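You operate a simulated robot arm through the tools that you are given. There is no shell and no other tool. Be economical: measure what you need, move in short steps, check, and stop when the job is done.

You are at the controls of a simulated robot arm. One attempt, no reset.

JOB
Pile some things up. At the end: the silver steel dipper stands on top of the beige sandwich; the green candle in a jar from the worktop under the wall cupboards is on the worktop beside the sink, with the white dates tub from there on top of it and the brown cardboard tube on top of that; whatever was shut is shut again. Leave all else as you found it, and nothing knocked over.

It is judged by the outcome, as a careful person would: the job done as asked, and still so three seconds after it is handed in. It fails if anything else is knocked over, pushed out of place, dropped, spilled or broken.

ROBOT AND FRAMES
A 7-joint arm with a two-finger parallel gripper, fixed in place. Base frame: the origin is at the foot of the arm, x ahead of it, y to its left, z up; the work surface is at about z = 900. Lengths are in mm, angles in rad, forces in N, time in s.
With the tool pointing down near the work surface it reaches from about 300 to 680 mm from the base axis. Its first joint turns from -1.152 to 1.152 rad. Payload 1.57 kg.
The TCP is the grasp point between the finger pads, 30 mm short of the fingertips. In the tool frame z runs along the fingers and y along their closing line. The gripper opens to 110 mm. The fingers are 24 mm wide and 12 mm thick; the gripper's body (48 by 112 mm) begins 78 mm behind the TCP.
Orientation is told as [roll, pitch, yaw] about the base's x, y, z axes, in that order, counted from this pose: with the fingers straight down and closing along the base's y, the tool's x points along the base's -x, its y along +y and its z along -z.

CONTROLS
- The arm moves only by the tool nudge_tool. Its argument "series" is a list of rows, each a list of 7 numbers: the shift along the tool's x, y, z in m, then the turn, a rotation vector about the tool's x, y, z in rad, then the finger opening in m, from 0 to 0.11. In form: [[tx, ty, tz, ax, ay, az, jaw], ...]. A call has 1 to 8 rows; each row is the pose to reach, as a shift and turn from the pose commanded when the call began, along the tool's axes at that moment. A row lasts 0.2 s, in which the tool goes at most 50 mm and 0.15 rad; a call with a longer step from one row to the next is refused whole, and so is a gripper value outside its range. A pose out of reach is approached as far as the arm can. The call stops where the force on the tool passes 40 N (or 10 N more than at its start, if that is more) or the arm is blocked; 0.2 s more then pass. The fingers move at their own pace (about 108 mm/s each) and stop on an object; they squeeze with about 23 N. The grip force told is the motor's: it shows also when the fingers shut on nothing. Time passes only in rows, and 0.2 s behind the last, so rows that repeat a pose let the fingers close. It gives the time, the measured TCP pose, the force on the tool (base axes), the opening and the grip force at its end, in the units of the frame above (readings bear some noise).
- Cameras (640 x 400 px; columns grow to the right, rows downward): "scene" is fixed at [171.6, -404.2, 1389]; the picture's right is [0.66, -0.75, 0.00], its down [-0.53, -0.46, -0.71] and it looks along [0.53, 0.47, -0.70] (base axes); focal length 214 px, centre (320, 200). "wrist" rides on the gripper at [-36, 0, -80] in the tool frame; the picture's right is [0.00, -1.00, 0.00], its down [0.97, 0.00, -0.24] and it looks along [0.24, 0.00, 0.97] (tool axes); focal length 218 px, centre (320, 200).
- grab_frame(camera): a new picture of that camera. The clock stands still meanwhile.
- pixel_to_xyz(camera, pixels): there is no depth. For up to 12 entries [column, row, z] of the newest picture of that camera ("zoom" is the newest enlarged one), the place [x, y] in the base frame at which the ray of that pixel passes the height z, good to about 2 mm. The clock stands still meanwhile.
- zoom(camera, box): a new picture of the part [left, top, right, bottom] of that camera's present view, enlarged. The clock stands still meanwhile.
- finish_job(): hands the job in; it is judged then, once.

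Go step by step. Measure first, check grasps and placings, and put right what went wrong. The budget is 80 turns and 46 pictures, counting those below and the enlarged ones. Unless the task says otherwise, let go and move clear before handing in, and close with one line.

The tools are called by a JSON object that holds its "name" and its "arguments". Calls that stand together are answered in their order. nudge_tool: Moves the arm, as the interface text tells. Its arguments: {"type":"object","properties":{"series":{"type":"array","items":{"type":"array","items":{"type":"number"}}}},"required":["series"]} The other tools are called the same way: grab_frame (camera) takes a picture; pixel_to_xyz (camera, pixels) gives the place at which the rays of pixels pass given heights; zoom (camera, box) takes an enlarged picture of a part of a camera's view; finish_job () hands the job in.

At the start:

```text
time_s: 0.0
tool_pos: [411.8, 181.2, 1260.2]
orientation: [-0.002, 0.001, 0.001]
contact_force: [0.4, -0.3, 0.0]
gripper_width: 109.9
finger_force: 0.1
```

scene: 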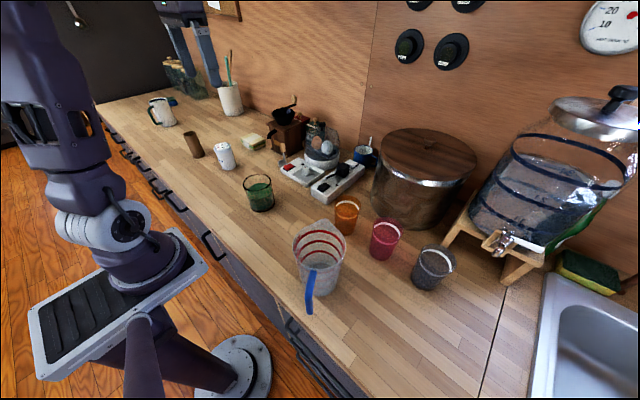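
wrist: 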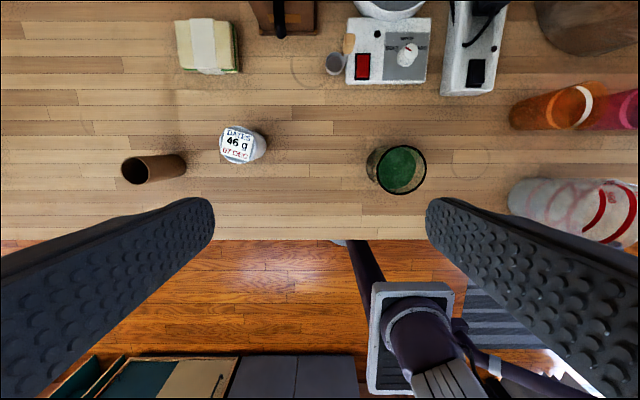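

The scene shows the tube (194,145), dates tub (226,156), green candle (258,193), sandwich (254,143); the dipper may be the small steel thing at wrist (337,63). I zoom in to check these.

{"name": "zoom", "arguments": {"camera": "scene", "box": [140, 80, 380, 230]}}

{"name": "zoom", "arguments": {"camera": "wrist", "box": [100, 0, 500, 220]}}

{"name": "zoom", "arguments": {"camera": "scene", "box": [260, 180, 640, 400]}}

```text
2.67 times, centred on (260, 155) of scene
```

zoom: 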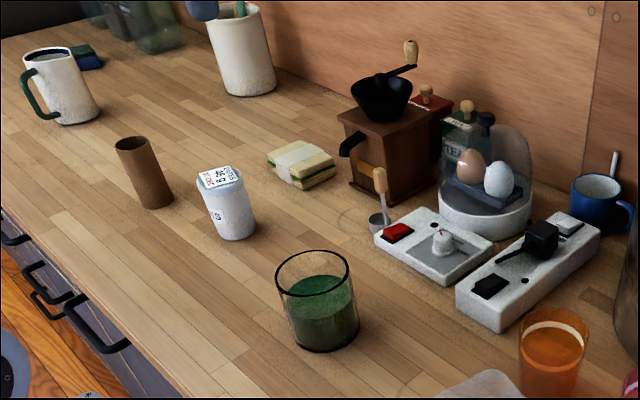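

```text
1.60 times, centred on (300, 110) of wrist
```

zoom: 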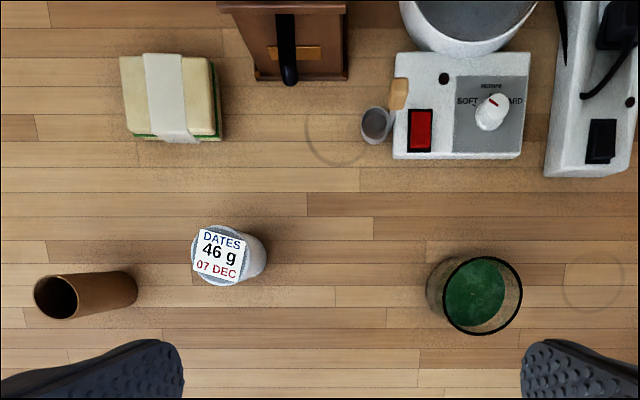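

```text
1.68 times, centred on (450, 290) of scene
```

zoom: 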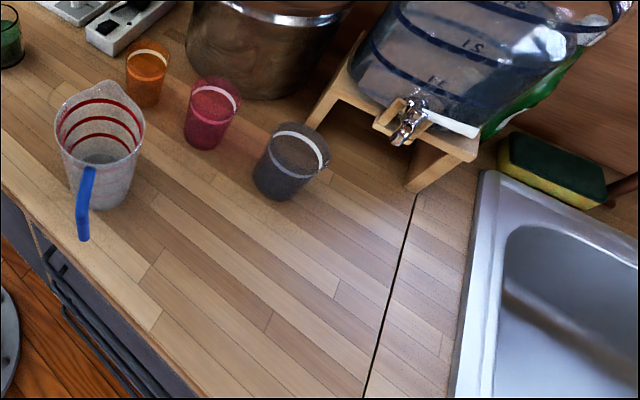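

I see the dipper: a small steel cup with an upright wooden handle (zoom 378,220), beside the egg-cooker switch box. Now measuring everything, including the seam and the sink edge.

{"name": "pixel_to_xyz", "arguments": {"camera": "zoom", "pixels": [[415, 197, 900], [365, 395, 900], [487, 175, 900], [455, 380, 900], [418, 190, 900], [275, 197, 900], [95, 205, 900], [165, 310, 900], [390, 300, 900], [300, 135, 990], [205, 390, 900], [265, 190, 900]]}}

{"name": "pixel_to_xyz", "arguments": {"camera": "wrist", "pixels": [[137, 171, 1000], [238, 144, 970], [402, 170, 985], [398, 168, 940], [176, 22, 940], [238, 72, 900], [336, 64, 930], [337, 75, 900], [348, 45, 960], [320, 239, 900], [176, 167, 900], [262, 144, 900]]}}

{"name": "grab_frame", "arguments": {"camera": "scene"}}

```text
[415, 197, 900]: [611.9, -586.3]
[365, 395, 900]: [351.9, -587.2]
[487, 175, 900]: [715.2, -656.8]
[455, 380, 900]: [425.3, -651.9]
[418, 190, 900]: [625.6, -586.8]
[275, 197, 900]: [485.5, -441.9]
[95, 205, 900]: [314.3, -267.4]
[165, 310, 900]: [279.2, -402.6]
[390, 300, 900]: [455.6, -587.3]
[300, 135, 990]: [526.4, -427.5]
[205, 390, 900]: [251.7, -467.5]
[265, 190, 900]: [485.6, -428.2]
```

```text
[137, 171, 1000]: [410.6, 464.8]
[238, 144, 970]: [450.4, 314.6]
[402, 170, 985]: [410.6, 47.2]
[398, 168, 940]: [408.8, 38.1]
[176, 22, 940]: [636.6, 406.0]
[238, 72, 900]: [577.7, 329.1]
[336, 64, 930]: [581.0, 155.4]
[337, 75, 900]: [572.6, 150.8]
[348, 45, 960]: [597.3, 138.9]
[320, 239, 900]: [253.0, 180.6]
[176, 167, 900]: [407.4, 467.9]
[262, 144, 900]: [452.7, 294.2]
```

```text
40 pictures are left
```

scene: 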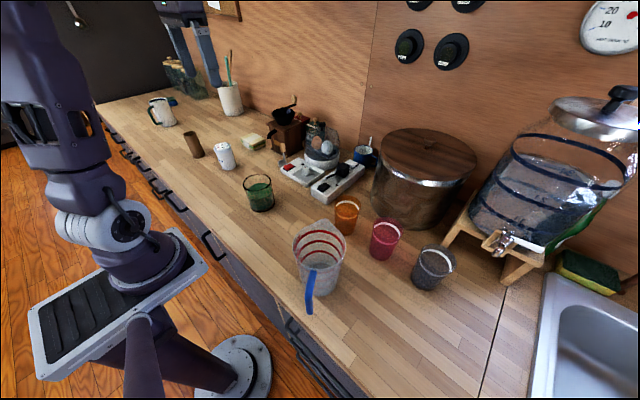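

Seam at y≈-587, sink rim at y≈-652: the strip beyond the seam is hardly reachable. I'll tilt the tool forward to look for the wall cupboards and learn which part of the worktop is which.

{"name": "nudge_tool", "arguments": {"series": [[0, 0, 0, 0, -0.15, 0, 0.11], [0, 0, 0, 0, -0.3, 0, 0.11], [0, 0, 0, 0, -0.45, 0, 0.11], [0, 0, 0, 0, -0.6, 0, 0.11], [0, 0, 0, 0, -0.75, 0, 0.11], [0, 0, 0, 0, -0.9, 0, 0.11], [0, 0, 0, 0, -1.05, 0, 0.11], [0, 0, 0, 0, -1.2, 0, 0.11]]}}

{"name": "grab_frame", "arguments": {"camera": "wrist"}}

```text
time_s: 1.8
tool_pos: [412.8, 180.9, 1259.6]
orientation: [-0.002, -1.199, 0.003]
contact_force: [0.2, -0.3, 0.5]
gripper_width: 110.0
finger_force: 0.0
```

```text
39 pictures are left
```

wrist: 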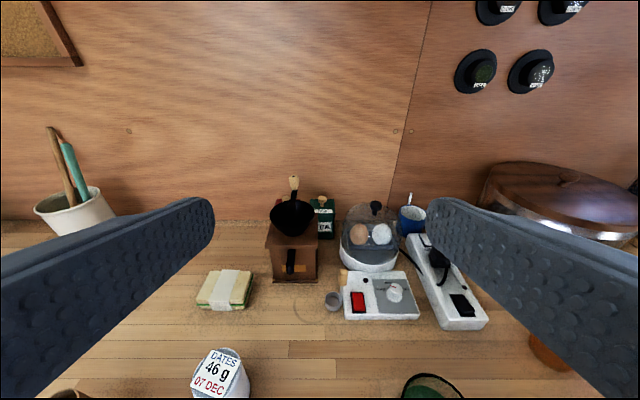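

No cupboards yet; tilting further up.

{"name": "nudge_tool", "arguments": {"series": [[0, 0, -0.02, 0, -0.15, 0, 0.11], [0, 0, -0.04, 0, -0.3, 0, 0.11], [0, 0, -0.06, 0, -0.45, 0, 0.11], [0, 0, -0.08, 0, -0.6, 0, 0.11]]}}

{"name": "grab_frame", "arguments": {"camera": "wrist"}}

```text
time_s: 2.8
tool_pos: [335.5, 231.8, 1326.1]
orientation: [-3.136, -1.345, 3.13]
contact_force: [-0.4, -0.2, 0.3]
gripper_width: 110.1
finger_force: 0.0
out of reach, approached as far as the arm can: row 1, 2, 3, 4
```

```text
38 pictures are left
```

wrist: 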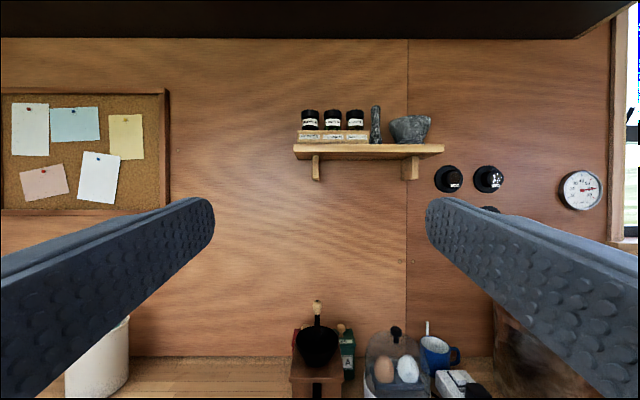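

The wall cupboard's underside ends at about column 578, row 38 on the wall. I compute where that lies.

{"name": "pixel_to_xyz", "arguments": {"camera": "wrist", "pixels": [[230, 357, 900], [407, 357, 900], [578, 38, 1500], [578, 38, 1600], [578, 38, 1700], [612, 15, 1600], [612, 15, 1700], [607, 240, 1300], [607, 240, 1250]]}}

```text
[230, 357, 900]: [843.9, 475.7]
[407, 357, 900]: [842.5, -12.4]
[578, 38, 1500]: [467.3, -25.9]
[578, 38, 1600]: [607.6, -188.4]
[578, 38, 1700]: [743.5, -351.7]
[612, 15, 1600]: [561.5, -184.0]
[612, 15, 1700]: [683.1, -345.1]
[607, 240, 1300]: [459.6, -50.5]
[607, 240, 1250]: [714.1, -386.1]
```

The cupboards end at about y=-470 on the wall (x≈843). So the free worktop by the sink is y≈-480..-587; I'll build at about (365,-540). Returning the tool to point down.

{"name": "nudge_tool", "arguments": {"series": [[0, 0, 0.02, 0, 0.15, 0, 0.11], [0, 0, 0.04, 0, 0.3, 0, 0.11], [0, 0, 0.06, 0, 0.45, 0, 0.11], [0, 0, 0.08, 0, 0.6, 0, 0.11], [0, 0, 0.08, 0, 0.75, 0, 0.11], [0, 0, 0.08, 0, 0.9, 0, 0.11], [0, 0, 0.08, 0, 1.05, 0, 0.11], [0, 0, 0.08, 0, 1.2, 0, 0.11]]}}

```text
time_s: 4.6
tool_pos: [414.2, 231.5, 1344.1]
orientation: [0.0, -0.598, 0.002]
contact_force: [0.7, 0.1, 0.1]
gripper_width: 109.9
finger_force: 0.1
```

{"name": "nudge_tool", "arguments": {"series": [[0, 0, 0, 0, 0.15, 0, 0.11], [0, -0.04, 0, 0, 0.3, 0, 0.11], [0, -0.08, 0, 0, 0.45, 0, 0.11], [0, -0.12, 0, 0, 0.6, 0, 0.11], [0, -0.16, 0, 0, 0.6, 0, 0.11], [0, -0.191, 0, 0, 0.6, 0, 0.11], [0, -0.191, 0, 0, 0.6, 0, 0.11]]}}

{"name": "grab_frame", "arguments": {"camera": "wrist"}}

{"name": "zoom", "arguments": {"camera": "scene", "box": [180, 120, 300, 220]}}

```text
time_s: 6.2
tool_pos: [409.7, 36.7, 1336.8]
orientation: [0.0, -0.002, -0.001]
contact_force: [1.1, 0.3, -0.3]
gripper_width: 110.2
finger_force: 0.0
out of reach, approached as far as the arm can: row 4, 5, 6, 7
```

```text
37 pictures are left
```

wrist: 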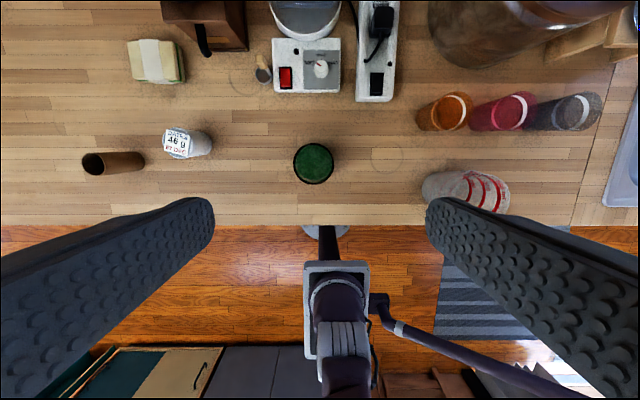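

```text
4.00 times, centred on (240, 170) of scene
```

zoom: 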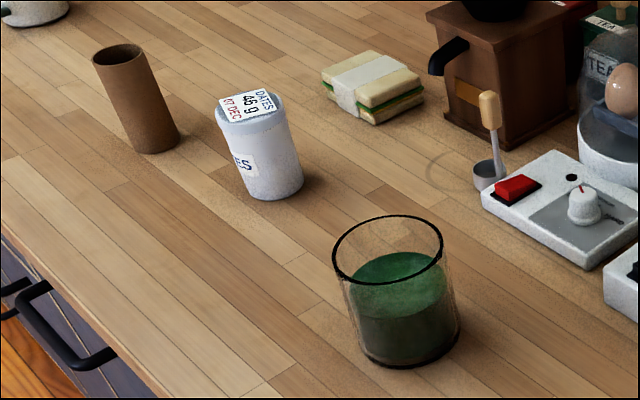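

Measuring candle, tub and tube from the scene zoom.

{"name": "pixel_to_xyz", "arguments": {"camera": "zoom", "pixels": [[356, 335, 900], [461, 328, 900], [408, 368, 900], [388, 248, 980], [333, 250, 980], [443, 248, 980], [388, 216, 980], [388, 282, 980], [243, 185, 900], [304, 178, 900], [131, 143, 900], [180, 135, 900]]}}

{"name": "pixel_to_xyz", "arguments": {"camera": "wrist", "pixels": [[293, 164, 980], [334, 164, 980], [313, 144, 980], [313, 184, 980], [163, 143, 980], [192, 143, 980], [82, 164, 1000], [105, 164, 1000]]}}

```text
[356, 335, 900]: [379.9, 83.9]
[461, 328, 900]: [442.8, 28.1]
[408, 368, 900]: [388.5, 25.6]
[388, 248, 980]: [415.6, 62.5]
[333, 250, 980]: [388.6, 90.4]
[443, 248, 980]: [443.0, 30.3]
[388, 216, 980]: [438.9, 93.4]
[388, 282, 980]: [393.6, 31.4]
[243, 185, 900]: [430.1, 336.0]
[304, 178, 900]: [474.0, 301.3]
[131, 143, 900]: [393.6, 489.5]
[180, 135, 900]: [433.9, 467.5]
```

```text
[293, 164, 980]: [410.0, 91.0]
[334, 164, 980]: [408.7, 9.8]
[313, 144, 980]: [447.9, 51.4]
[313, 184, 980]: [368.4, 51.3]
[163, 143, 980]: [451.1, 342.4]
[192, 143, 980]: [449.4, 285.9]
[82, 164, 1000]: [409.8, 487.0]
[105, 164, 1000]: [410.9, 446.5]
```

Candle centre ≈(409,51), Ø≈79, top ≈990. Descending to above it, then verifying.

{"name": "nudge_tool", "arguments": {"series": [[0, 0.014, 0.05, 0, 0, 0, 0.11], [0, 0.014, 0.1, 0, 0, 0, 0.11], [0, 0.014, 0.15, 0, 0, 0, 0.11], [0, 0.014, 0.2, 0, 0, 0, 0.11], [0, 0.014, 0.25, 0, 0, 0, 0.11], [0, 0.014, 0.28, 0, 0, 0, 0.11], [0, 0.014, 0.28, 0, 0, 0, 0.11]]}}

{"name": "grab_frame", "arguments": {"camera": "wrist"}}

{"name": "pixel_to_xyz", "arguments": {"camera": "zoom", "pixels": [[247, 106, 970], [247, 106, 985], [400, 283, 930], [400, 283, 950], [120, 57, 1000], [120, 57, 980], [490, 103, 950], [487, 178, 905]]}}

```text
refused: row 1 steps farther than a row can; nothing moved
```

```text
35 pictures are left
```

wrist: 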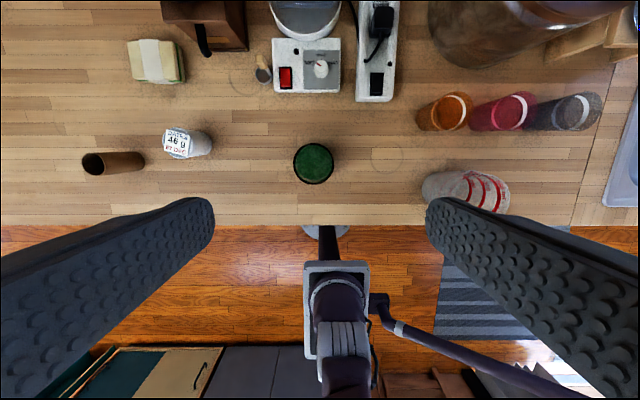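

```text
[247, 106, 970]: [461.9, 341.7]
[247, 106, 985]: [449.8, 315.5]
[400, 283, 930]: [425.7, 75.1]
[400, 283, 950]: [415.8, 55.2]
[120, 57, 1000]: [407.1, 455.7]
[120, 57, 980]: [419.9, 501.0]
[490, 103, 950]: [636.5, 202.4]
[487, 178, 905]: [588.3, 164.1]
```

Steps of slightly over 50 mm were refused; repeating with shorter ones.

{"name": "nudge_tool", "arguments": {"series": [[0, 0.014, 0.04, 0, 0, 0, 0.11], [0, 0.014, 0.085, 0, 0, 0, 0.11], [0, 0.014, 0.13, 0, 0, 0, 0.11], [0, 0.014, 0.175, 0, 0, 0, 0.11], [0, 0.014, 0.22, 0, 0, 0, 0.11], [0, 0.014, 0.265, 0, 0, 0, 0.11], [0, 0.014, 0.28, 0, 0, 0, 0.11]]}}

{"name": "grab_frame", "arguments": {"camera": "wrist"}}

```text
time_s: 7.8
tool_pos: [410.1, 50.6, 1055.7]
orientation: [0.001, -0.003, -0.001]
contact_force: [-0.2, -0.6, -0.6]
gripper_width: 110.1
finger_force: 0.1
```

```text
34 pictures are left
```

wrist: 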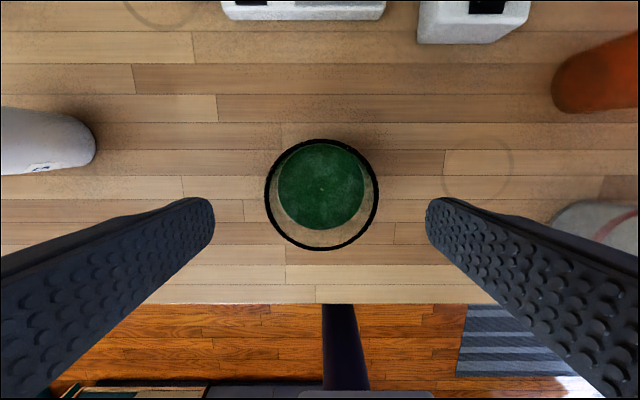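

The jar rim spans columns 265–379, rows 138–250; checking its centre.

{"name": "pixel_to_xyz", "arguments": {"camera": "wrist", "pixels": [[265, 194, 990], [379, 194, 990], [322, 138, 990], [322, 250, 990], [322, 187, 952], [278, 187, 952], [364, 187, 952], [320, 303, 900]]}}

```text
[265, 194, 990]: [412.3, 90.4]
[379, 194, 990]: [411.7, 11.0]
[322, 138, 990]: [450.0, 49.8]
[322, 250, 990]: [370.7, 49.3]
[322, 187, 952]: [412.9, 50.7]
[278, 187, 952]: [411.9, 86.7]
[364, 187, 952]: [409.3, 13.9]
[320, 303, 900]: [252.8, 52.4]
```

Centre (410.5,50.5), well lined up. Descending to z≈945 and closing.

{"name": "nudge_tool", "arguments": {"series": [[0, 0, 0.04, 0, 0, 0, 0.11], [0, 0, 0.08, 0, 0, 0, 0.11], [0, 0, 0.11, 0, 0, 0, 0.11], [0, 0, 0.11, 0, 0, 0, 0.09], [0, 0, 0.11, 0, 0, 0, 0.06], [0, 0, 0.11, 0, 0, 0, 0.06], [0, 0, 0.11, 0, 0, 0, 0.06]]}}

```text
time_s: 9.4
tool_pos: [408.0, 51.8, 947.0]
orientation: [0.002, -0.001, 0.001]
contact_force: [-0.9, 0.3, -0.5]
gripper_width: 80.0
finger_force: 22.9
```

Gripped at 80 mm wide, 23 N. Lifting.

{"name": "nudge_tool", "arguments": {"series": [[0, 0, -0.02, 0, 0, 0, 0.06], [0, 0, -0.06, 0, 0, 0, 0.06], [0, 0, -0.1, 0, 0, 0, 0.06], [0, 0, -0.14, 0, 0, 0, 0.06], [0, 0, -0.18, 0, 0, 0, 0.06], [0, 0, -0.22, 0, 0, 0, 0.06], [0, 0, -0.26, 0, 0, 0, 0.06]]}}

```text
time_s: 11.0
tool_pos: [408.4, 51.7, 1209.7]
orientation: [0.0, 0.0, 0.002]
contact_force: [-0.1, -0.1, -0.4]
gripper_width: 59.9
finger_force: 0.1
```

The opening is 59.9 with no force: the candle slipped out. Looking.

{"name": "grab_frame", "arguments": {"camera": "wrist"}}

{"name": "zoom", "arguments": {"camera": "scene", "box": [180, 120, 300, 220]}}

```text
33 pictures are left
```

wrist: 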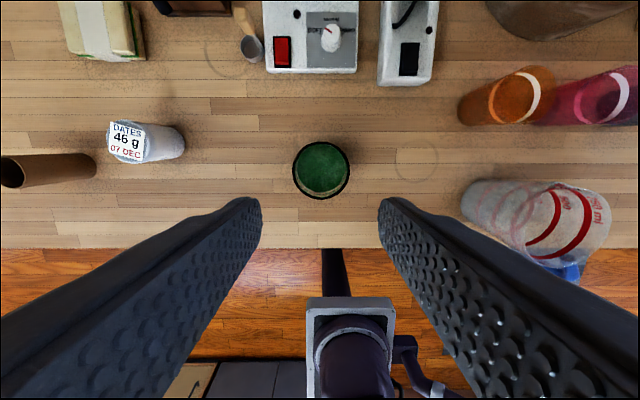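

```text
4.00 times, centred on (240, 170) of scene
```

zoom: 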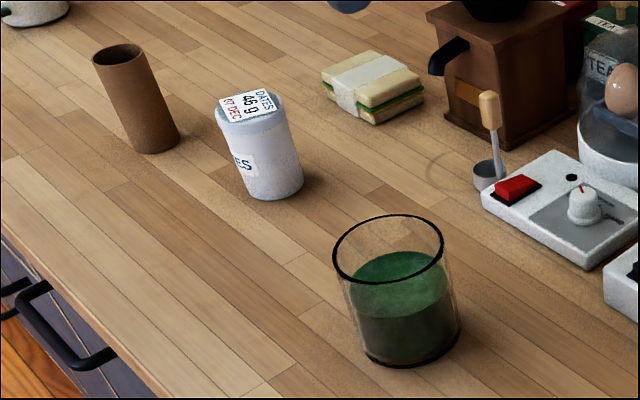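

The candle still stands upright in its place. Probably it slipped from a brisk lift; I'll re-grip with full close command and lift gently.

{"name": "nudge_tool", "arguments": {"series": [[0.0, 0, 0.0, 0, 0, 0, 0.11], [-0.002, -0.001, 0.045, 0, 0, 0, 0.11], [-0.002, -0.001, 0.09, 0, 0, 0, 0.11], [-0.002, -0.001, 0.135, 0, 0, 0, 0.11], [-0.002, -0.001, 0.18, 0, 0, 0, 0.11], [-0.002, -0.001, 0.225, 0, 0, 0, 0.11], [-0.002, -0.001, 0.268, 0, 0, 0, 0.11], [-0.002, -0.001, 0.268, 0, 0, 0, 0.11]]}}

{"name": "nudge_tool", "arguments": {"series": [[0, 0, 0, 0, 0, 0, 0], [0, 0, 0, 0, 0, 0, 0], [0, 0, 0, 0, 0, 0, 0], [0, 0, -0.002, 0, 0, 0, 0], [0, 0, -0.005, 0, 0, 0, 0], [0, 0, -0.008, 0, 0, 0, 0], [0, 0, -0.011, 0, 0, 0, 0], [0, 0, -0.014, 0, 0, 0, 0]]}}

```text
time_s: 12.8
tool_pos: [412.7, 50.3, 938.8]
orientation: [0.002, 0.001, -0.001]
contact_force: [-0.3, -0.1, 0.1]
gripper_width: 109.9
finger_force: 0.0
```

```text
time_s: 14.6
tool_pos: [410.5, 50.7, 953.7]
orientation: [0.0, 0.001, 0.001]
contact_force: [-0.2, -0.5, -4.5]
gripper_width: 79.8
finger_force: 22.9
```

Now the tool feels about 4.5 N downward. Lifting slowly on and checking.

{"name": "nudge_tool", "arguments": {"series": [[0, 0, -0.004, 0, 0, 0, 0], [0, 0, -0.008, 0, 0, 0, 0], [0, 0, -0.012, 0, 0, 0, 0], [0, 0, -0.018, 0, 0, 0, 0], [0, 0, -0.024, 0, 0, 0, 0], [0, 0, -0.03, 0, 0, 0, 0], [0, 0, -0.036, 0, 0, 0, 0]]}}

{"name": "zoom", "arguments": {"camera": "scene", "box": [180, 110, 340, 220]}}

```text
time_s: 16.2
tool_pos: [410.8, 50.2, 989.1]
orientation: [-0.001, -0.001, 0.001]
contact_force: [-0.3, 0.4, -4.3]
gripper_width: 79.8
finger_force: 23.0
```

```text
3.64 times, centred on (260, 165) of scene
```

zoom: 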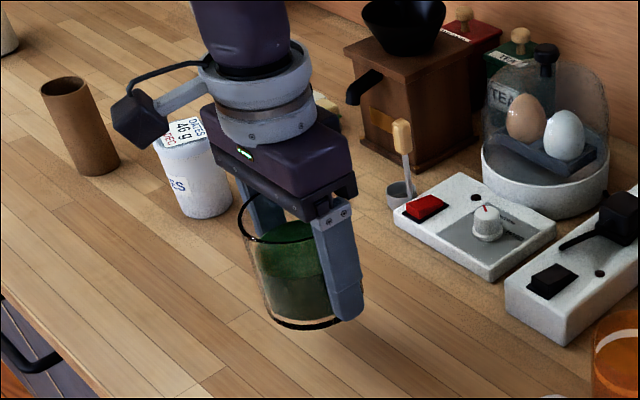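

Held and clear of the worktop. Lifting on with gentle acceleration.

{"name": "nudge_tool", "arguments": {"series": [[0, 0, -0.006, 0, 0, 0, 0], [0, 0, -0.016, 0, 0, 0, 0], [0, 0, -0.03, 0, 0, 0, 0], [0, 0, -0.048, 0, 0, 0, 0], [0, 0, -0.066, 0, 0, 0, 0], [0, 0, -0.08, 0, 0, 0, 0], [0, 0, -0.09, 0, 0, 0, 0], [0, 0, -0.096, 0, 0, 0, 0]]}}

{"name": "nudge_tool", "arguments": {"series": [[0, 0, -0.006, 0, 0, 0, 0], [0, 0, -0.016, 0, 0, 0, 0], [0, 0, -0.03, 0, 0, 0, 0], [0, 0, -0.048, 0, 0, 0, 0], [0, 0, -0.066, 0, 0, 0, 0], [0, 0, -0.08, 0, 0, 0, 0], [0, 0, -0.09, 0, 0, 0, 0], [0, 0, -0.096, 0, 0, 0, 0]]}}

```text
time_s: 18.0
tool_pos: [410.8, 51.1, 1084.5]
orientation: [0.0, -0.002, 0.001]
contact_force: [0.5, 0.1, -4.0]
gripper_width: 79.7
finger_force: 22.7
```

```text
time_s: 19.8
tool_pos: [411.0, 52.9, 1180.5]
orientation: [0.0, 0.0, 0.0]
contact_force: [0.4, -0.1, -4.3]
gripper_width: 79.8
finger_force: 22.8
```

Holding at z=1180. Moving toward -y in three gentle calls.

{"name": "nudge_tool", "arguments": {"series": [[0.001, -0.008, 0, 0, 0, 0, 0], [0.002, -0.024, 0, 0, 0, 0, 0], [0.004, -0.052, 0, 0, 0, 0, 0], [0.007, -0.09, 0, 0, 0, 0, 0], [0.01, -0.128, 0, 0, 0, 0, 0], [0.013, -0.163, 0, 0, 0, 0, 0], [0.015, -0.186, 0, 0, 0, 0, 0], [0.015, -0.198, 0, 0, 0, 0, 0]]}}

{"name": "nudge_tool", "arguments": {"series": [[0.001, -0.008, 0, 0, 0, 0, 0], [0.002, -0.024, 0, 0, 0, 0, 0], [0.004, -0.052, 0, 0, 0, 0, 0], [0.007, -0.09, 0, 0, 0, 0, 0], [0.01, -0.128, 0, 0, 0, 0, 0], [0.013, -0.163, 0, 0, 0, 0, 0], [0.015, -0.186, 0, 0, 0, 0, 0], [0.015, -0.198, 0, 0, 0, 0, 0]]}}

```text
time_s: 21.6
tool_pos: [393.5, -146.1, 1180.2]
orientation: [0.0, 0.002, 0.0]
contact_force: [0.5, 0.0, -3.8]
gripper_width: 79.6
finger_force: 23.3
```

```text
time_s: 23.4
tool_pos: [380.8, -344.6, 1180.9]
orientation: [0.0, 0.0, 0.0]
contact_force: [-0.2, -0.7, -4.1]
gripper_width: 79.9
finger_force: 22.5
```

{"name": "nudge_tool", "arguments": {"series": [[0.001, -0.008, 0, 0, 0, 0, 0], [0.002, -0.024, 0, 0, 0, 0, 0], [0.004, -0.052, 0, 0, 0, 0, 0], [0.007, -0.09, 0, 0, 0, 0, 0], [0.01, -0.128, 0, 0, 0, 0, 0], [0.013, -0.163, 0, 0, 0, 0, 0], [0.015, -0.186, 0, 0, 0, 0, 0], [0.015, -0.195, 0, 0, 0, 0, 0]]}}

{"name": "grab_frame", "arguments": {"camera": "scene"}}

{"name": "grab_frame", "arguments": {"camera": "wrist"}}

```text
time_s: 25.2
tool_pos: [343.0, -468.2, 1147.2]
orientation: [0.0, 0.0, 0.001]
contact_force: [0.3, 0.8, -4.6]
gripper_width: 79.9
finger_force: 22.9
out of reach, approached as far as the arm can: row 4, 5, 6, 7, 8
```

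```text
30 pictures are left
```

scene: 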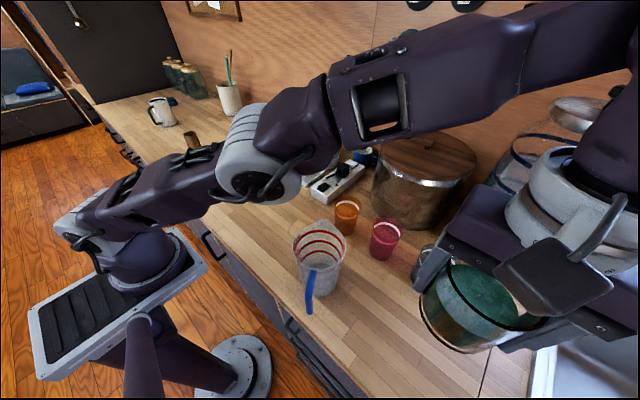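

```text
29 pictures are left
```

wrist: 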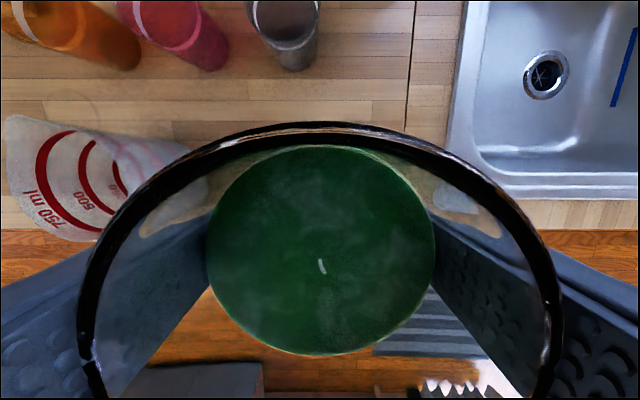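

The reach at this height ends at r≈580, so I'll put the pile at about (300,-520), which is r≈600. Lowering there, then onto the worktop (jar bottom ≈39 mm below TCP).

{"name": "nudge_tool", "arguments": {"series": [[0, 0, 0.006, 0, 0, 0, 0], [0, 0, 0.018, 0, 0, 0, 0], [0.004, -0.004, 0.036, 0, 0, 0, 0], [0.01, -0.011, 0.056, 0, 0, 0, 0], [0.02, -0.022, 0.076, 0, 0, 0, 0], [0.031, -0.036, 0.094, 0, 0, 0, 0], [0.04, -0.047, 0.106, 0, 0, 0, 0], [0.043, -0.052, 0.112, 0, 0, 0, 0]]}}

```text
time_s: 27.0
tool_pos: [303.5, -522.5, 1035.9]
orientation: [0.001, 0.0, 0.0]
contact_force: [0.6, -0.3, -3.8]
gripper_width: 79.8
finger_force: 23.2
```

{"name": "nudge_tool", "arguments": {"series": [[0, 0, 0.006, 0, 0, 0, 0], [0, 0, 0.016, 0, 0, 0, 0], [0, 0, 0.03, 0, 0, 0, 0], [0, 0, 0.044, 0, 0, 0, 0], [0, 0, 0.058, 0, 0, 0, 0], [0, 0, 0.07, 0, 0, 0, 0], [0, 0, 0.078, 0, 0, 0, 0], [0, 0, 0.082, 0, 0, 0, 0]]}}

{"name": "zoom", "arguments": {"camera": "scene", "box": [320, 220, 600, 400]}}

```text
time_s: 28.8
tool_pos: [303.3, -520.9, 953.3]
orientation: [0.003, 0.001, -0.002]
contact_force: [-0.6, -0.1, -4.6]
gripper_width: 80.1
finger_force: 23.3
```

```text
2.22 times, centred on (460, 310) of scene
```

zoom: 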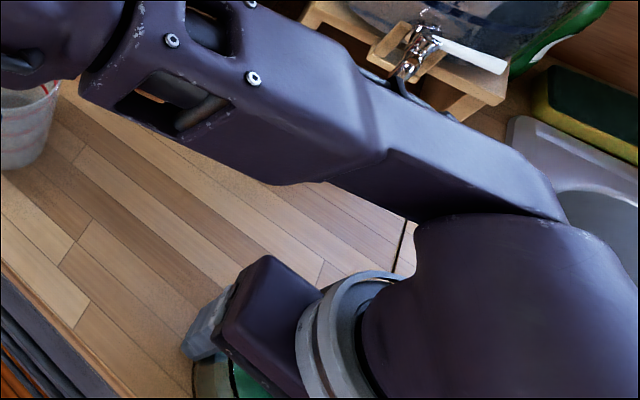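

Still ~14 mm above. Lowering slowly.

{"name": "nudge_tool", "arguments": {"series": [[0, 0, 0.003, 0, 0, 0, 0], [0, 0, 0.006, 0, 0, 0, 0], [0, 0, 0.009, 0, 0, 0, 0], [0, 0, 0.012, 0, 0, 0, 0], [0, 0, 0.014, 0, 0, 0, 0], [0, 0, 0.014, 0, 0, 0, 0]]}}

```text
time_s: 30.2
tool_pos: [302.8, -521.1, 938.7]
orientation: [0.0, -0.001, -0.001]
contact_force: [-0.5, 0.6, -2.5]
gripper_width: 79.7
finger_force: 23.1
```

Load is being taken by the worktop (4.6→2.5 N). One more 1.5 mm, then open and rise.

{"name": "nudge_tool", "arguments": {"series": [[0, 0, 0.0015, 0, 0, 0, 0], [0, 0, 0.0015, 0, 0, 0, 0.085], [0, 0, 0.0015, 0, 0, 0, 0.1], [0, 0, 0.0015, 0, 0, 0, 0.11], [0, 0, -0.02, 0, 0, 0, 0.11], [0, 0, -0.06, 0, 0, 0, 0.11], [0, 0, -0.105, 0, 0, 0, 0.11], [0, 0, -0.13, 0, 0, 0, 0.11]]}}

{"name": "grab_frame", "arguments": {"camera": "wrist"}}

```text
time_s: 32.0
tool_pos: [302.0, -516.9, 1064.9]
orientation: [0.001, 0.0, -0.001]
contact_force: [-0.9, 0.0, 0.4]
gripper_width: 109.8
finger_force: 0.0
out of reach, approached as far as the arm can: row 8
```

```text
27 pictures are left
```

wrist: 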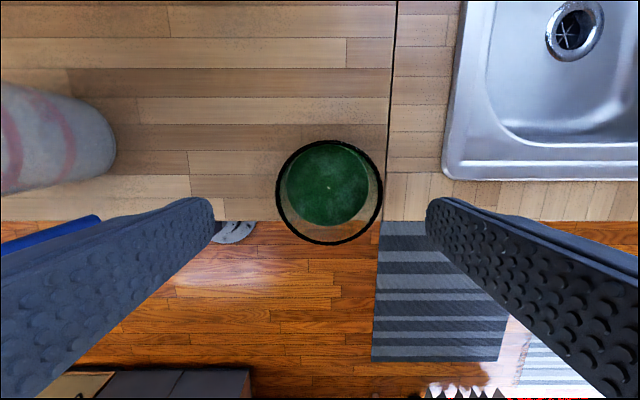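

The jar stands; row 8 shows the reach limit here (z≈1065 straight down). I'll measure the jar, and test reach with the tool turned radially and tilted outward.

{"name": "pixel_to_xyz", "arguments": {"camera": "wrist", "pixels": [[275, 192, 990], [383, 192, 990], [329, 140, 990], [329, 245, 990], [328, 183, 952], [200, 221, 900], [393, 100, 900], [445, 175, 900]]}}

{"name": "nudge_tool", "arguments": {"series": [[0, 0, 0, 0, 0, 0.14, 0.11], [0, 0, 0, 0, 0, 0.28, 0.11], [0, 0, 0, 0, 0, 0.42, 0.11], [0, 0, 0, 0, 0, 0.56, 0.11], [0, 0, 0, 0, 0, 0.7, 0.11], [0, 0, 0, 0, 0, 0.84, 0.11], [0, 0, 0, 0, 0, 0.98, 0.11], [0, 0, 0, 0, 0, 1.04, 0.11]]}}

{"name": "nudge_tool", "arguments": {"series": [[0, 0, -0.01, 0, -0.1, 0, 0.11], [0, 0, -0.03, 0, -0.2, 0, 0.11], [0, 0, -0.05, 0, -0.3, 0, 0.11], [0, 0, -0.07, 0, -0.4, 0, 0.11], [0, 0, -0.085, 0, -0.4, 0, 0.11]]}}

```text
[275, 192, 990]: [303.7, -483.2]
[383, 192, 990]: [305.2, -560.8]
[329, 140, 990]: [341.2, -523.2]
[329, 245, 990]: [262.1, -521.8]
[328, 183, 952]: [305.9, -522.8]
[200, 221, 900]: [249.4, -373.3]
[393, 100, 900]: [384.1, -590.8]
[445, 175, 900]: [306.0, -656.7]
```

```text
time_s: 33.8
tool_pos: [299.4, -516.8, 1066.4]
orientation: [-0.001, 0.0, -1.045]
contact_force: [0.5, 1.0, 0.1]
gripper_width: 109.9
finger_force: 0.1
```

```text
time_s: 35.0
tool_pos: [299.8, -516.1, 1151.0]
orientation: [0.001, -0.402, -1.04]
contact_force: [0.0, 1.1, -0.2]
gripper_width: 109.9
finger_force: 0.1
```

The tilted tool reaches z=1151 at the pile; jar centre is (304,-522). Now backing inward, untilting and going toward the tub.

{"name": "nudge_tool", "arguments": {"series": [[0.03, 0, -0.02, 0, 0.1, 0, 0.11], [0.065, 0, -0.035, 0, 0.2, 0, 0.11], [0.1, 0, -0.05, 0, 0.3, 0, 0.11], [0.129, 0, -0.07, 0, 0.4, 0, 0.11]]}}

{"name": "nudge_tool", "arguments": {"series": [[0.02, 0.037, 0, 0, 0, -0.13, 0.11], [0.042, 0.074, 0, 0, 0, -0.26, 0.11], [0.063, 0.111, 0, 0, 0, -0.39, 0.11], [0.084, 0.148, 0, 0, 0, -0.52, 0.11], [0.105, 0.185, 0, 0, 0, -0.65, 0.11], [0.126, 0.222, 0, 0, 0, -0.78, 0.11], [0.147, 0.259, 0, 0, 0, -0.91, 0.11], [0.169, 0.296, 0, 0, 0, -1.04, 0.11]]}}

```text
time_s: 36.0
tool_pos: [226.2, -390.7, 1163.9]
orientation: [0.0, 0.002, -1.042]
contact_force: [-0.8, 0.7, 0.4]
gripper_width: 110.0
finger_force: 0.1
```

```text
time_s: 37.8
tool_pos: [396.6, -92.4, 1166.6]
orientation: [0.001, -0.001, 0.003]
contact_force: [-0.4, 1.0, 0.6]
gripper_width: 110.1
finger_force: 0.0
```

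{"name": "nudge_tool", "arguments": {"series": [[-0.003, 0.048, 0, 0, 0, 0, 0.11], [-0.006, 0.096, 0, 0, 0, 0, 0.11], [-0.01, 0.144, 0, 0, 0, 0, 0.11], [-0.013, 0.192, 0, 0, 0, 0, 0.11], [-0.016, 0.24, 0, 0, 0, 0, 0.11], [-0.019, 0.288, 0, 0, 0, 0, 0.11], [-0.02, 0.336, 0, 0, 0, 0, 0.11], [-0.02, 0.384, 0, 0, 0, 0, 0.11]]}}

{"name": "nudge_tool", "arguments": {"series": [[-0.01, 0.01, 0.03, 0, -0.1, 0, 0.11], [-0.02, 0.022, 0.06, 0, -0.2, 0, 0.11], [-0.03, 0.022, 0.08, 0, -0.3, 0, 0.11], [-0.034, 0.022, 0.1, 0, -0.4, 0, 0.11], [-0.034, 0.022, 0.117, 0, -0.4, 0, 0.11], [-0.034, 0.022, 0.117, 0, -0.4, 0, 0.11]]}}

{"name": "grab_frame", "arguments": {"camera": "wrist"}}

```text
time_s: 39.6
tool_pos: [416.2, 288.8, 1164.7]
orientation: [0.0, 0.0, -0.002]
contact_force: [1.1, 0.4, 0.4]
gripper_width: 109.9
finger_force: 0.0
```

```text
time_s: 41.0
tool_pos: [452.2, 312.5, 1051.0]
orientation: [-0.001, -0.401, 0.0]
contact_force: [0.7, 0.2, 0.6]
gripper_width: 110.3
finger_force: 0.0
```

```text
26 pictures are left
```

wrist: 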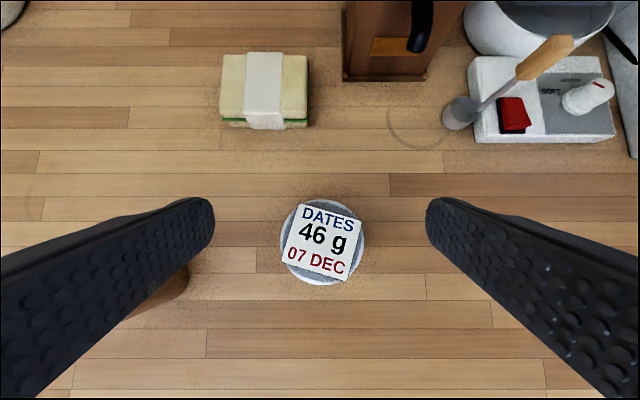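

The tub lid is centred at (322,242); also measuring the sandwich and dipper from here.

{"name": "pixel_to_xyz", "arguments": {"camera": "wrist", "pixels": [[279, 242, 984], [364, 242, 984], [322, 199, 984], [322, 285, 984], [221, 54, 935], [307, 56, 935], [222, 118, 935], [307, 122, 935], [558, 48, 970], [558, 48, 990], [458, 113, 900], [458, 98, 925]]}}

```text
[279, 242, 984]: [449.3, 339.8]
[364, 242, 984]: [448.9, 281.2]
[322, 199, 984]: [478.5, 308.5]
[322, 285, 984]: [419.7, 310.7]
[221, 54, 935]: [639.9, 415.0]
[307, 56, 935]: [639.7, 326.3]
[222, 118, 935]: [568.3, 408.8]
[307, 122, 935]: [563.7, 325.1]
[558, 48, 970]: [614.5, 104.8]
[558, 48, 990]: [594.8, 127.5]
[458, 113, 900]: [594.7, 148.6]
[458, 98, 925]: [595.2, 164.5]
```

Tub centre (449,310.5), Ø58. Descending vertically to TCP z≈974 (upper part of tub), then closing and lifting gently.

{"name": "nudge_tool", "arguments": {"series": [[0.011, -0.002, 0.023, 0, 0, 0, 0.09], [0.022, -0.002, 0.046, 0, 0, 0, 0.08], [0.0327, -0.002, 0.0697, 0, 0, 0, 0.08], [0.0327, -0.002, 0.0697, 0, 0, 0, 0.08]]}}

{"name": "nudge_tool", "arguments": {"series": [[0, 0, 0, 0, 0, 0, 0.04], [0, 0, 0, 0, 0, 0, 0], [0, 0, 0, 0, 0, 0, 0], [0, 0, 0, 0, 0, 0, 0], [-0.0008, 0, -0.0018, 0, 0, 0, 0], [-0.002, 0, -0.0046, 0, 0, 0, 0], [-0.004, 0, -0.009, 0, 0, 0, 0], [-0.006, 0, -0.0138, 0, 0, 0, 0]]}}

{"name": "zoom", "arguments": {"camera": "scene", "box": [160, 100, 320, 200]}}

```text
time_s: 42.0
tool_pos: [446.1, 309.1, 972.3]
orientation: [0.0, -0.4, 0.001]
contact_force: [0.1, 0.1, 0.0]
gripper_width: 80.0
finger_force: 0.0
```

```text
time_s: 43.8
tool_pos: [446.0, 309.1, 987.2]
orientation: [0.0, -0.399, 0.0]
contact_force: [0.1, 0.0, 0.1]
gripper_width: 56.6
finger_force: 23.6
```

```text
4.00 times, centred on (240, 150) of scene
```

zoom: 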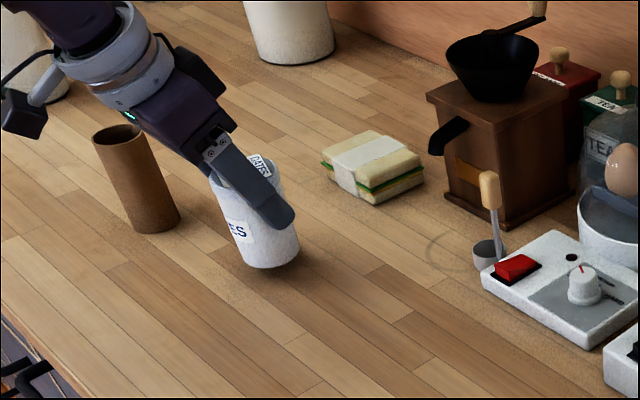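

Tub is held. The fingertips would be only ~2 mm above the jar rim when seated, so I set it down and regrip 5 mm higher.

{"name": "nudge_tool", "arguments": {"series": [[0.003, 0, 0.007, 0, 0, 0, 0], [0.0058, 0, 0.0136, 0, 0, 0, 0], [0.0058, 0, 0.0136, 0, 0, 0, 0], [0.0058, 0, 0.0136, 0, 0, 0, 0.065], [0.0058, 0, 0.0136, 0, 0, 0, 0.07], [0.0009, 0, 0.0102, 0, 0, 0, 0.07], [0.0009, 0, 0.0102, 0, 0, 0, 0.07]]}}

{"name": "nudge_tool", "arguments": {"series": [[0, 0, 0, 0, 0, 0, 0.04], [0, 0, 0, 0, 0, 0, 0], [0, 0, 0, 0, 0, 0, 0], [0, 0, 0, 0, 0, 0, 0], [-0.002, 0, -0.0046, 0, 0, 0, 0], [-0.006, 0, -0.0138, 0, 0, 0, 0], [-0.012, 0, -0.0276, 0, 0, 0, 0], [-0.019, 0, -0.044, 0, 0, 0, 0]]}}

{"name": "zoom", "arguments": {"camera": "scene", "box": [160, 100, 320, 200]}}

```text
time_s: 45.4
tool_pos: [450.1, 309.4, 976.7]
orientation: [0.001, -0.4, -0.001]
contact_force: [0.0, -0.2, 0.0]
gripper_width: 70.3
finger_force: 0.1
```

```text
time_s: 47.2
tool_pos: [452.0, 309.2, 1025.3]
orientation: [0.0, -0.4, 0.0]
contact_force: [-0.1, 0.7, -1.0]
gripper_width: 56.4
finger_force: 23.5
```

```text
4.00 times, centred on (240, 150) of scene
```

zoom: 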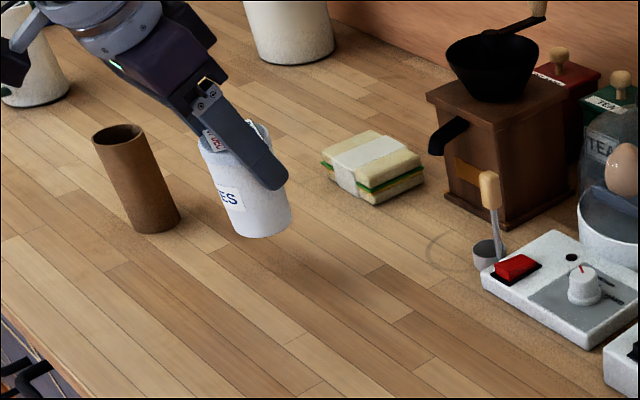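

Held with TCP 76.5 mm above the tub's bottom. Raising and drawing inward.

{"name": "nudge_tool", "arguments": {"series": [[0, 0, -0.01, 0, 0, 0, 0], [-0.001, 0, -0.03, 0, 0, 0, 0], [-0.001, 0, -0.06, 0, 0, 0, 0], [-0.002, 0, -0.095, 0, 0, 0, 0], [-0.003, 0, -0.13, 0, 0, 0, 0], [-0.003, 0, -0.152, 0, 0, 0, 0], [-0.003, 0, -0.162, 0, 0, 0, 0]]}}

```text
time_s: 48.8
tool_pos: [391.0, 309.1, 1175.2]
orientation: [-0.001, -0.4, 0.0]
contact_force: [0.4, 0.3, -1.2]
gripper_width: 56.5
finger_force: 23.2
```

{"name": "nudge_tool", "arguments": {"series": [[0, -0.012, 0, 0, 0, 0, 0], [0, -0.04, 0, 0, 0, 0, 0], [0, -0.08, 0, 0, 0, 0, 0], [0, -0.125, 0, 0, 0, 0, 0], [0, -0.17, 0, 0, 0, 0, 0], [0, -0.215, 0, 0, 0, 0, 0], [0, -0.255, 0, 0, 0, 0, 0], [0, -0.28, 0, 0, 0, 0, 0]]}}

{"name": "nudge_tool", "arguments": {"series": [[0.003, -0.012, -0.001, 0.0506, 0, 0.1197, 0], [0.01, -0.04, -0.004, 0.1011, 0, 0.2395, 0], [0.02, -0.08, -0.008, 0.1517, 0, 0.3592, 0], [0.028, -0.125, -0.012, 0.2023, 0, 0.479, 0], [0.036, -0.17, -0.015, 0.2528, 0, 0.5987, 0], [0.044, -0.215, -0.0185, 0.3034, 0, 0.7184, 0], [0.05, -0.255, -0.021, 0.354, 0, 0.8382, 0], [0.0553, -0.28, -0.0233, 0.4046, 0, 0.9578, 0]]}}

```text
time_s: 50.6
tool_pos: [389.3, 28.6, 1175.6]
orientation: [0.0, -0.399, -0.001]
contact_force: [-0.5, 0.2, -0.8]
gripper_width: 56.5
finger_force: 22.8
```

```text
time_s: 52.4
tool_pos: [329.7, -250.7, 1175.4]
orientation: [0.0, -0.399, -1.042]
contact_force: [0.1, -0.7, 0.0]
gripper_width: 56.6
finger_force: 22.6
```

Now moving out over the jar, to (304,-522,1130).

{"name": "nudge_tool", "arguments": {"series": [[-0.0075, -0.0064, 0.0051, 0, 0, 0, 0], [-0.0242, -0.0207, 0.0166, 0, 0, 0, 0], [-0.0503, -0.0429, 0.0345, 0, 0, 0, 0], [-0.0802, -0.0683, 0.0549, 0, 0, 0, 0], [-0.1118, -0.0953, 0.0766, 0, 0, 0, 0], [-0.1417, -0.1208, 0.097, 0, 0, 0, 0], [-0.1659, -0.1414, 0.1136, 0, 0, 0, 0], [-0.1864, -0.1589, 0.1276, 0, 0, 0, 0]]}}

{"name": "grab_frame", "arguments": {"camera": "wrist"}}

{"name": "zoom", "arguments": {"camera": "scene", "box": [300, 200, 620, 400]}}

```text
time_s: 54.2
tool_pos: [305.7, -522.1, 1127.5]
orientation: [0.003, -0.399, -1.041]
contact_force: [-0.3, 0.2, -0.4]
gripper_width: 56.4
finger_force: 22.6
```

```text
23 pictures are left
```

wrist: 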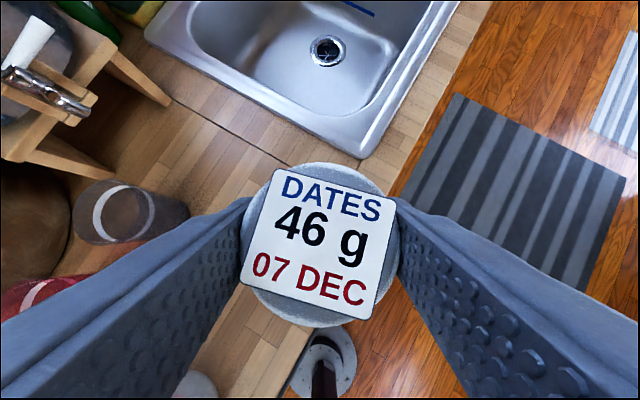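

```text
2.00 times, centred on (460, 300) of scene
```

zoom: 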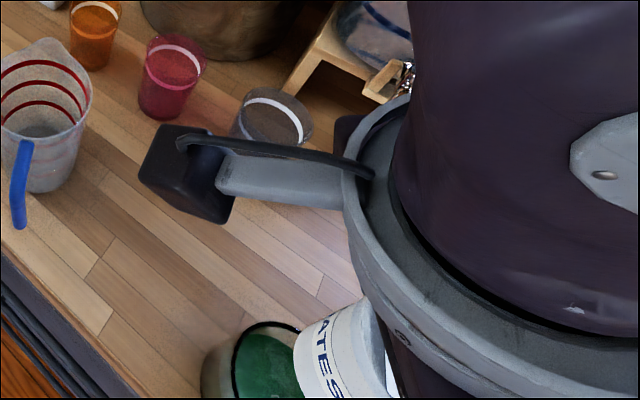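

Checking the held lid's centre against the jar centre (304,-522).

{"name": "pixel_to_xyz", "arguments": {"camera": "wrist", "pixels": [[240, 244, 1136], [397, 244, 1136], [318, 162, 1136], [318, 327, 1136]]}}

```text
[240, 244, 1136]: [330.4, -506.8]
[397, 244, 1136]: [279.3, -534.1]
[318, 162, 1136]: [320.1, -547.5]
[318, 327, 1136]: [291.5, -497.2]
```

Aligned within 2 mm. Lowering 80 mm into the jar.

{"name": "nudge_tool", "arguments": {"series": [[0.0039, 0, 0.0092, 0, 0, 0, 0], [0.0097, 0, 0.023, 0, 0, 0, 0], [0.0163, 0, 0.0387, 0, 0, 0, 0], [0.0214, 0, 0.0507, 0, 0, 0, 0], [0.0253, 0, 0.0599, 0, 0, 0, 0], [0.0284, 0, 0.0672, 0, 0, 0, 0], [0.0311, 0, 0.0737, 0, 0, 0, 0]]}}

{"name": "zoom", "arguments": {"camera": "scene", "box": [340, 275, 540, 400]}}

```text
time_s: 55.8
tool_pos: [305.3, -521.9, 1049.2]
orientation: [0.001, -0.399, -1.041]
contact_force: [0.3, -0.7, -1.1]
gripper_width: 56.7
finger_force: 23.0
```

```text
3.20 times, centred on (440, 338) of scene
```

zoom: 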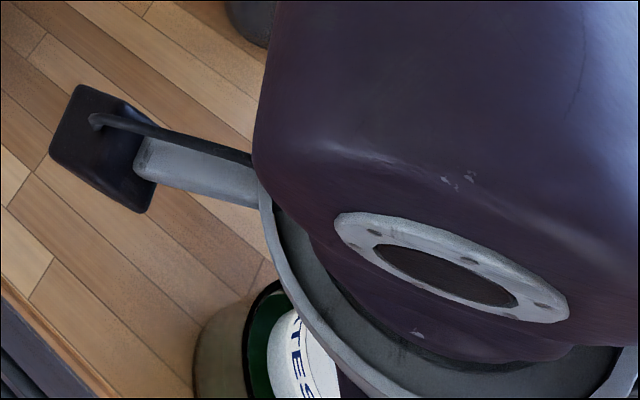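

It is inside the rim. Lowering slowly to feel the wax.

{"name": "nudge_tool", "arguments": {"series": [[0.0014, 0, 0.0032, 0, 0, 0, 0], [0.0027, 0, 0.0064, 0, 0, 0, 0], [0.0039, 0, 0.0092, 0, 0, 0, 0], [0.0051, 0, 0.012, 0, 0, 0, 0], [0.0062, 0, 0.0147, 0, 0, 0, 0], [0.0062, 0, 0.0147, 0, 0, 0, 0]]}}

```text
time_s: 57.2
tool_pos: [305.9, -521.9, 1034.4]
orientation: [-0.001, -0.4, -1.039]
contact_force: [-0.2, -0.1, 0.4]
gripper_width: 56.4
finger_force: 22.9
```

Perhaps near contact (bottom ≈958). Creeping on.

{"name": "nudge_tool", "arguments": {"series": [[0.0008, 0, 0.0018, 0, 0, 0, 0], [0.0016, 0, 0.0037, 0, 0, 0, 0], [0.0023, 0, 0.0055, 0, 0, 0, 0], [0.0023, 0, 0.0055, 0, 0, 0, 0]]}}

```text
time_s: 58.2
tool_pos: [305.8, -521.7, 1030.4]
orientation: [-0.002, -0.405, -1.039]
contact_force: [-1.3, 3.7, 20.1]
gripper_width: 56.8
finger_force: 23.2
```

Contact at 20 N with tub bottom ≈954: it's on the wax. Easing 2 mm, opening, and rising.

{"name": "nudge_tool", "arguments": {"series": [[-0.0007, 0, -0.0017, 0, 0, 0, 0], [-0.0007, 0, -0.0017, 0, 0, 0, 0.06], [-0.0007, 0, -0.0017, 0, 0, 0, 0.08], [-0.0007, 0, -0.0017, 0, 0, 0, 0.08], [-0.008, 0, -0.019, 0, 0, 0, 0.08], [-0.02, 0, -0.048, 0, 0, 0, 0.08], [-0.03, 0, -0.071, 0, 0, 0, 0.08], [-0.03, 0, -0.071, 0, 0, 0, 0.08]]}}

{"name": "grab_frame", "arguments": {"camera": "wrist"}}

```text
time_s: 60.0
tool_pos: [306.8, -521.5, 1105.8]
orientation: [0.0, -0.399, -1.041]
contact_force: [-0.2, -0.4, 0.1]
gripper_width: 80.0
finger_force: 0.1
```

```text
20 pictures are left
```

wrist: 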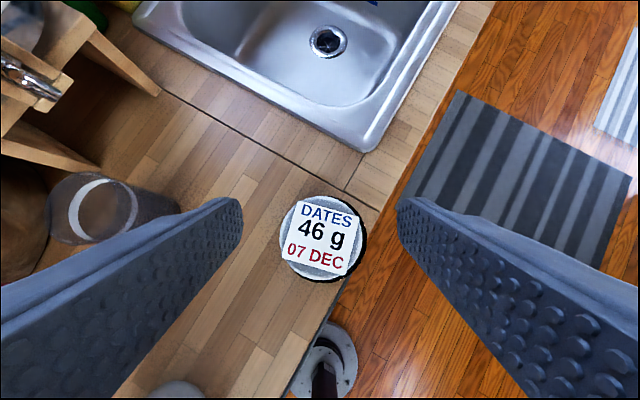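

The tub sits in the jar with its lid at (321,238). Measuring it and zooming.

{"name": "pixel_to_xyz", "arguments": {"camera": "wrist", "pixels": [[279, 238, 1037], [362, 238, 1037], [321, 197, 1037], [321, 279, 1037]]}}

{"name": "zoom", "arguments": {"camera": "wrist", "box": [240, 170, 400, 310]}}

```text
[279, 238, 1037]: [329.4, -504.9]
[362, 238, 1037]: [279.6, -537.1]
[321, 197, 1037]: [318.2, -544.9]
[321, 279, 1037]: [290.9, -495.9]
```

```text
2.86 times, centred on (320, 240) of wrist
```

zoom: 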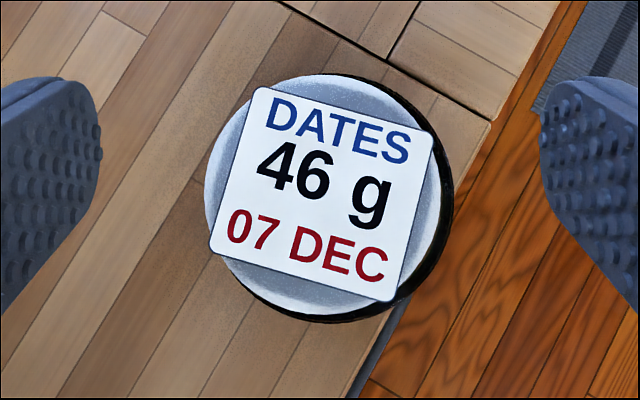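

The lid is centred at (304.5,-520.7), level. Backing off inward and up, then turning back toward the tube.

{"name": "nudge_tool", "arguments": {"series": [[0.015, 0, -0.025, 0, 0, 0, 0.09], [0.045, 0, -0.055, 0, 0, 0, 0.09], [0.08, 0, -0.085, 0, 0, 0, 0.09], [0.115, 0, -0.1136, 0, 0, 0, 0.09]]}}

{"name": "nudge_tool", "arguments": {"series": [[0.0237, 0.0382, -0.01, -0.0506, 0, -0.1197, 0.09], [0.0474, 0.0764, -0.02, -0.1011, 0, -0.2395, 0.09], [0.071, 0.1146, -0.03, -0.1517, 0, -0.3592, 0.09], [0.0947, 0.1528, -0.04, -0.2023, 0, -0.479, 0.09], [0.1184, 0.191, -0.05, -0.2528, 0, -0.5987, 0.09], [0.142, 0.2293, -0.06, -0.3034, 0, -0.7184, 0.09], [0.1657, 0.2675, -0.07, -0.354, 0, -0.8382, 0.09], [0.1894, 0.3057, -0.08, -0.4046, 0, -0.9578, 0.09]]}}

{"name": "nudge_tool", "arguments": {"series": [[0, 0.045, 0, 0, 0, 0, 0.09], [0, 0.093, 0, 0, 0, 0, 0.09], [0, 0.141, 0, 0, 0, 0, 0.09], [0, 0.189, 0, 0, 0, 0, 0.09], [0, 0.237, 0, 0, 0, 0, 0.09], [0, 0.285, 0, 0, 0, 0, 0.09], [0, 0.333, 0, 0, 0, 0, 0.09], [0, 0.37, 0, 0, 0, 0, 0.09]]}}

```text
time_s: 61.0
tool_pos: [229.9, -389.4, 1165.5]
orientation: [0.001, -0.4, -1.04]
contact_force: [-0.1, 0.2, -0.6]
gripper_width: 89.8
finger_force: 0.1
```

```text
time_s: 62.8
tool_pos: [389.1, -60.3, 1163.0]
orientation: [0.0, -0.4, 0.004]
contact_force: [-0.8, 1.1, 0.1]
gripper_width: 90.0
finger_force: 0.0
```

```text
time_s: 64.6
tool_pos: [389.5, 309.5, 1166.2]
orientation: [0.0, -0.401, 0.0]
contact_force: [-0.8, -0.7, 0.2]
gripper_width: 89.9
finger_force: 0.0
```

{"name": "nudge_tool", "arguments": {"series": [[0.003, 0.032, 0.017, 0, 0, 0, 0.09], [0.006, 0.065, 0.035, 0, 0, 0, 0.09], [0.008, 0.097, 0.052, 0, 0, 0, 0.09], [0.011, 0.13, 0.07, 0, 0, 0, 0.09], [0.014, 0.162, 0.0874, 0, 0, 0, 0.09], [0.014, 0.162, 0.0874, 0, 0, 0, 0.09]]}}

{"name": "grab_frame", "arguments": {"camera": "wrist"}}

```text
time_s: 66.0
tool_pos: [410.5, 473.6, 1080.2]
orientation: [0.0, -0.4, 0.001]
contact_force: [0.1, 0.6, 0.4]
gripper_width: 90.0
finger_force: 0.0
```

```text
18 pictures are left
```

wrist: 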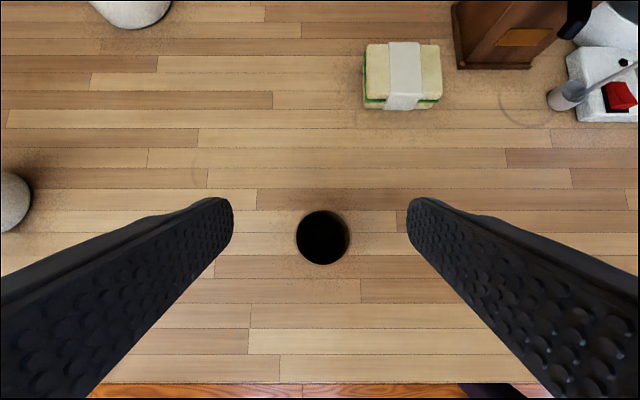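

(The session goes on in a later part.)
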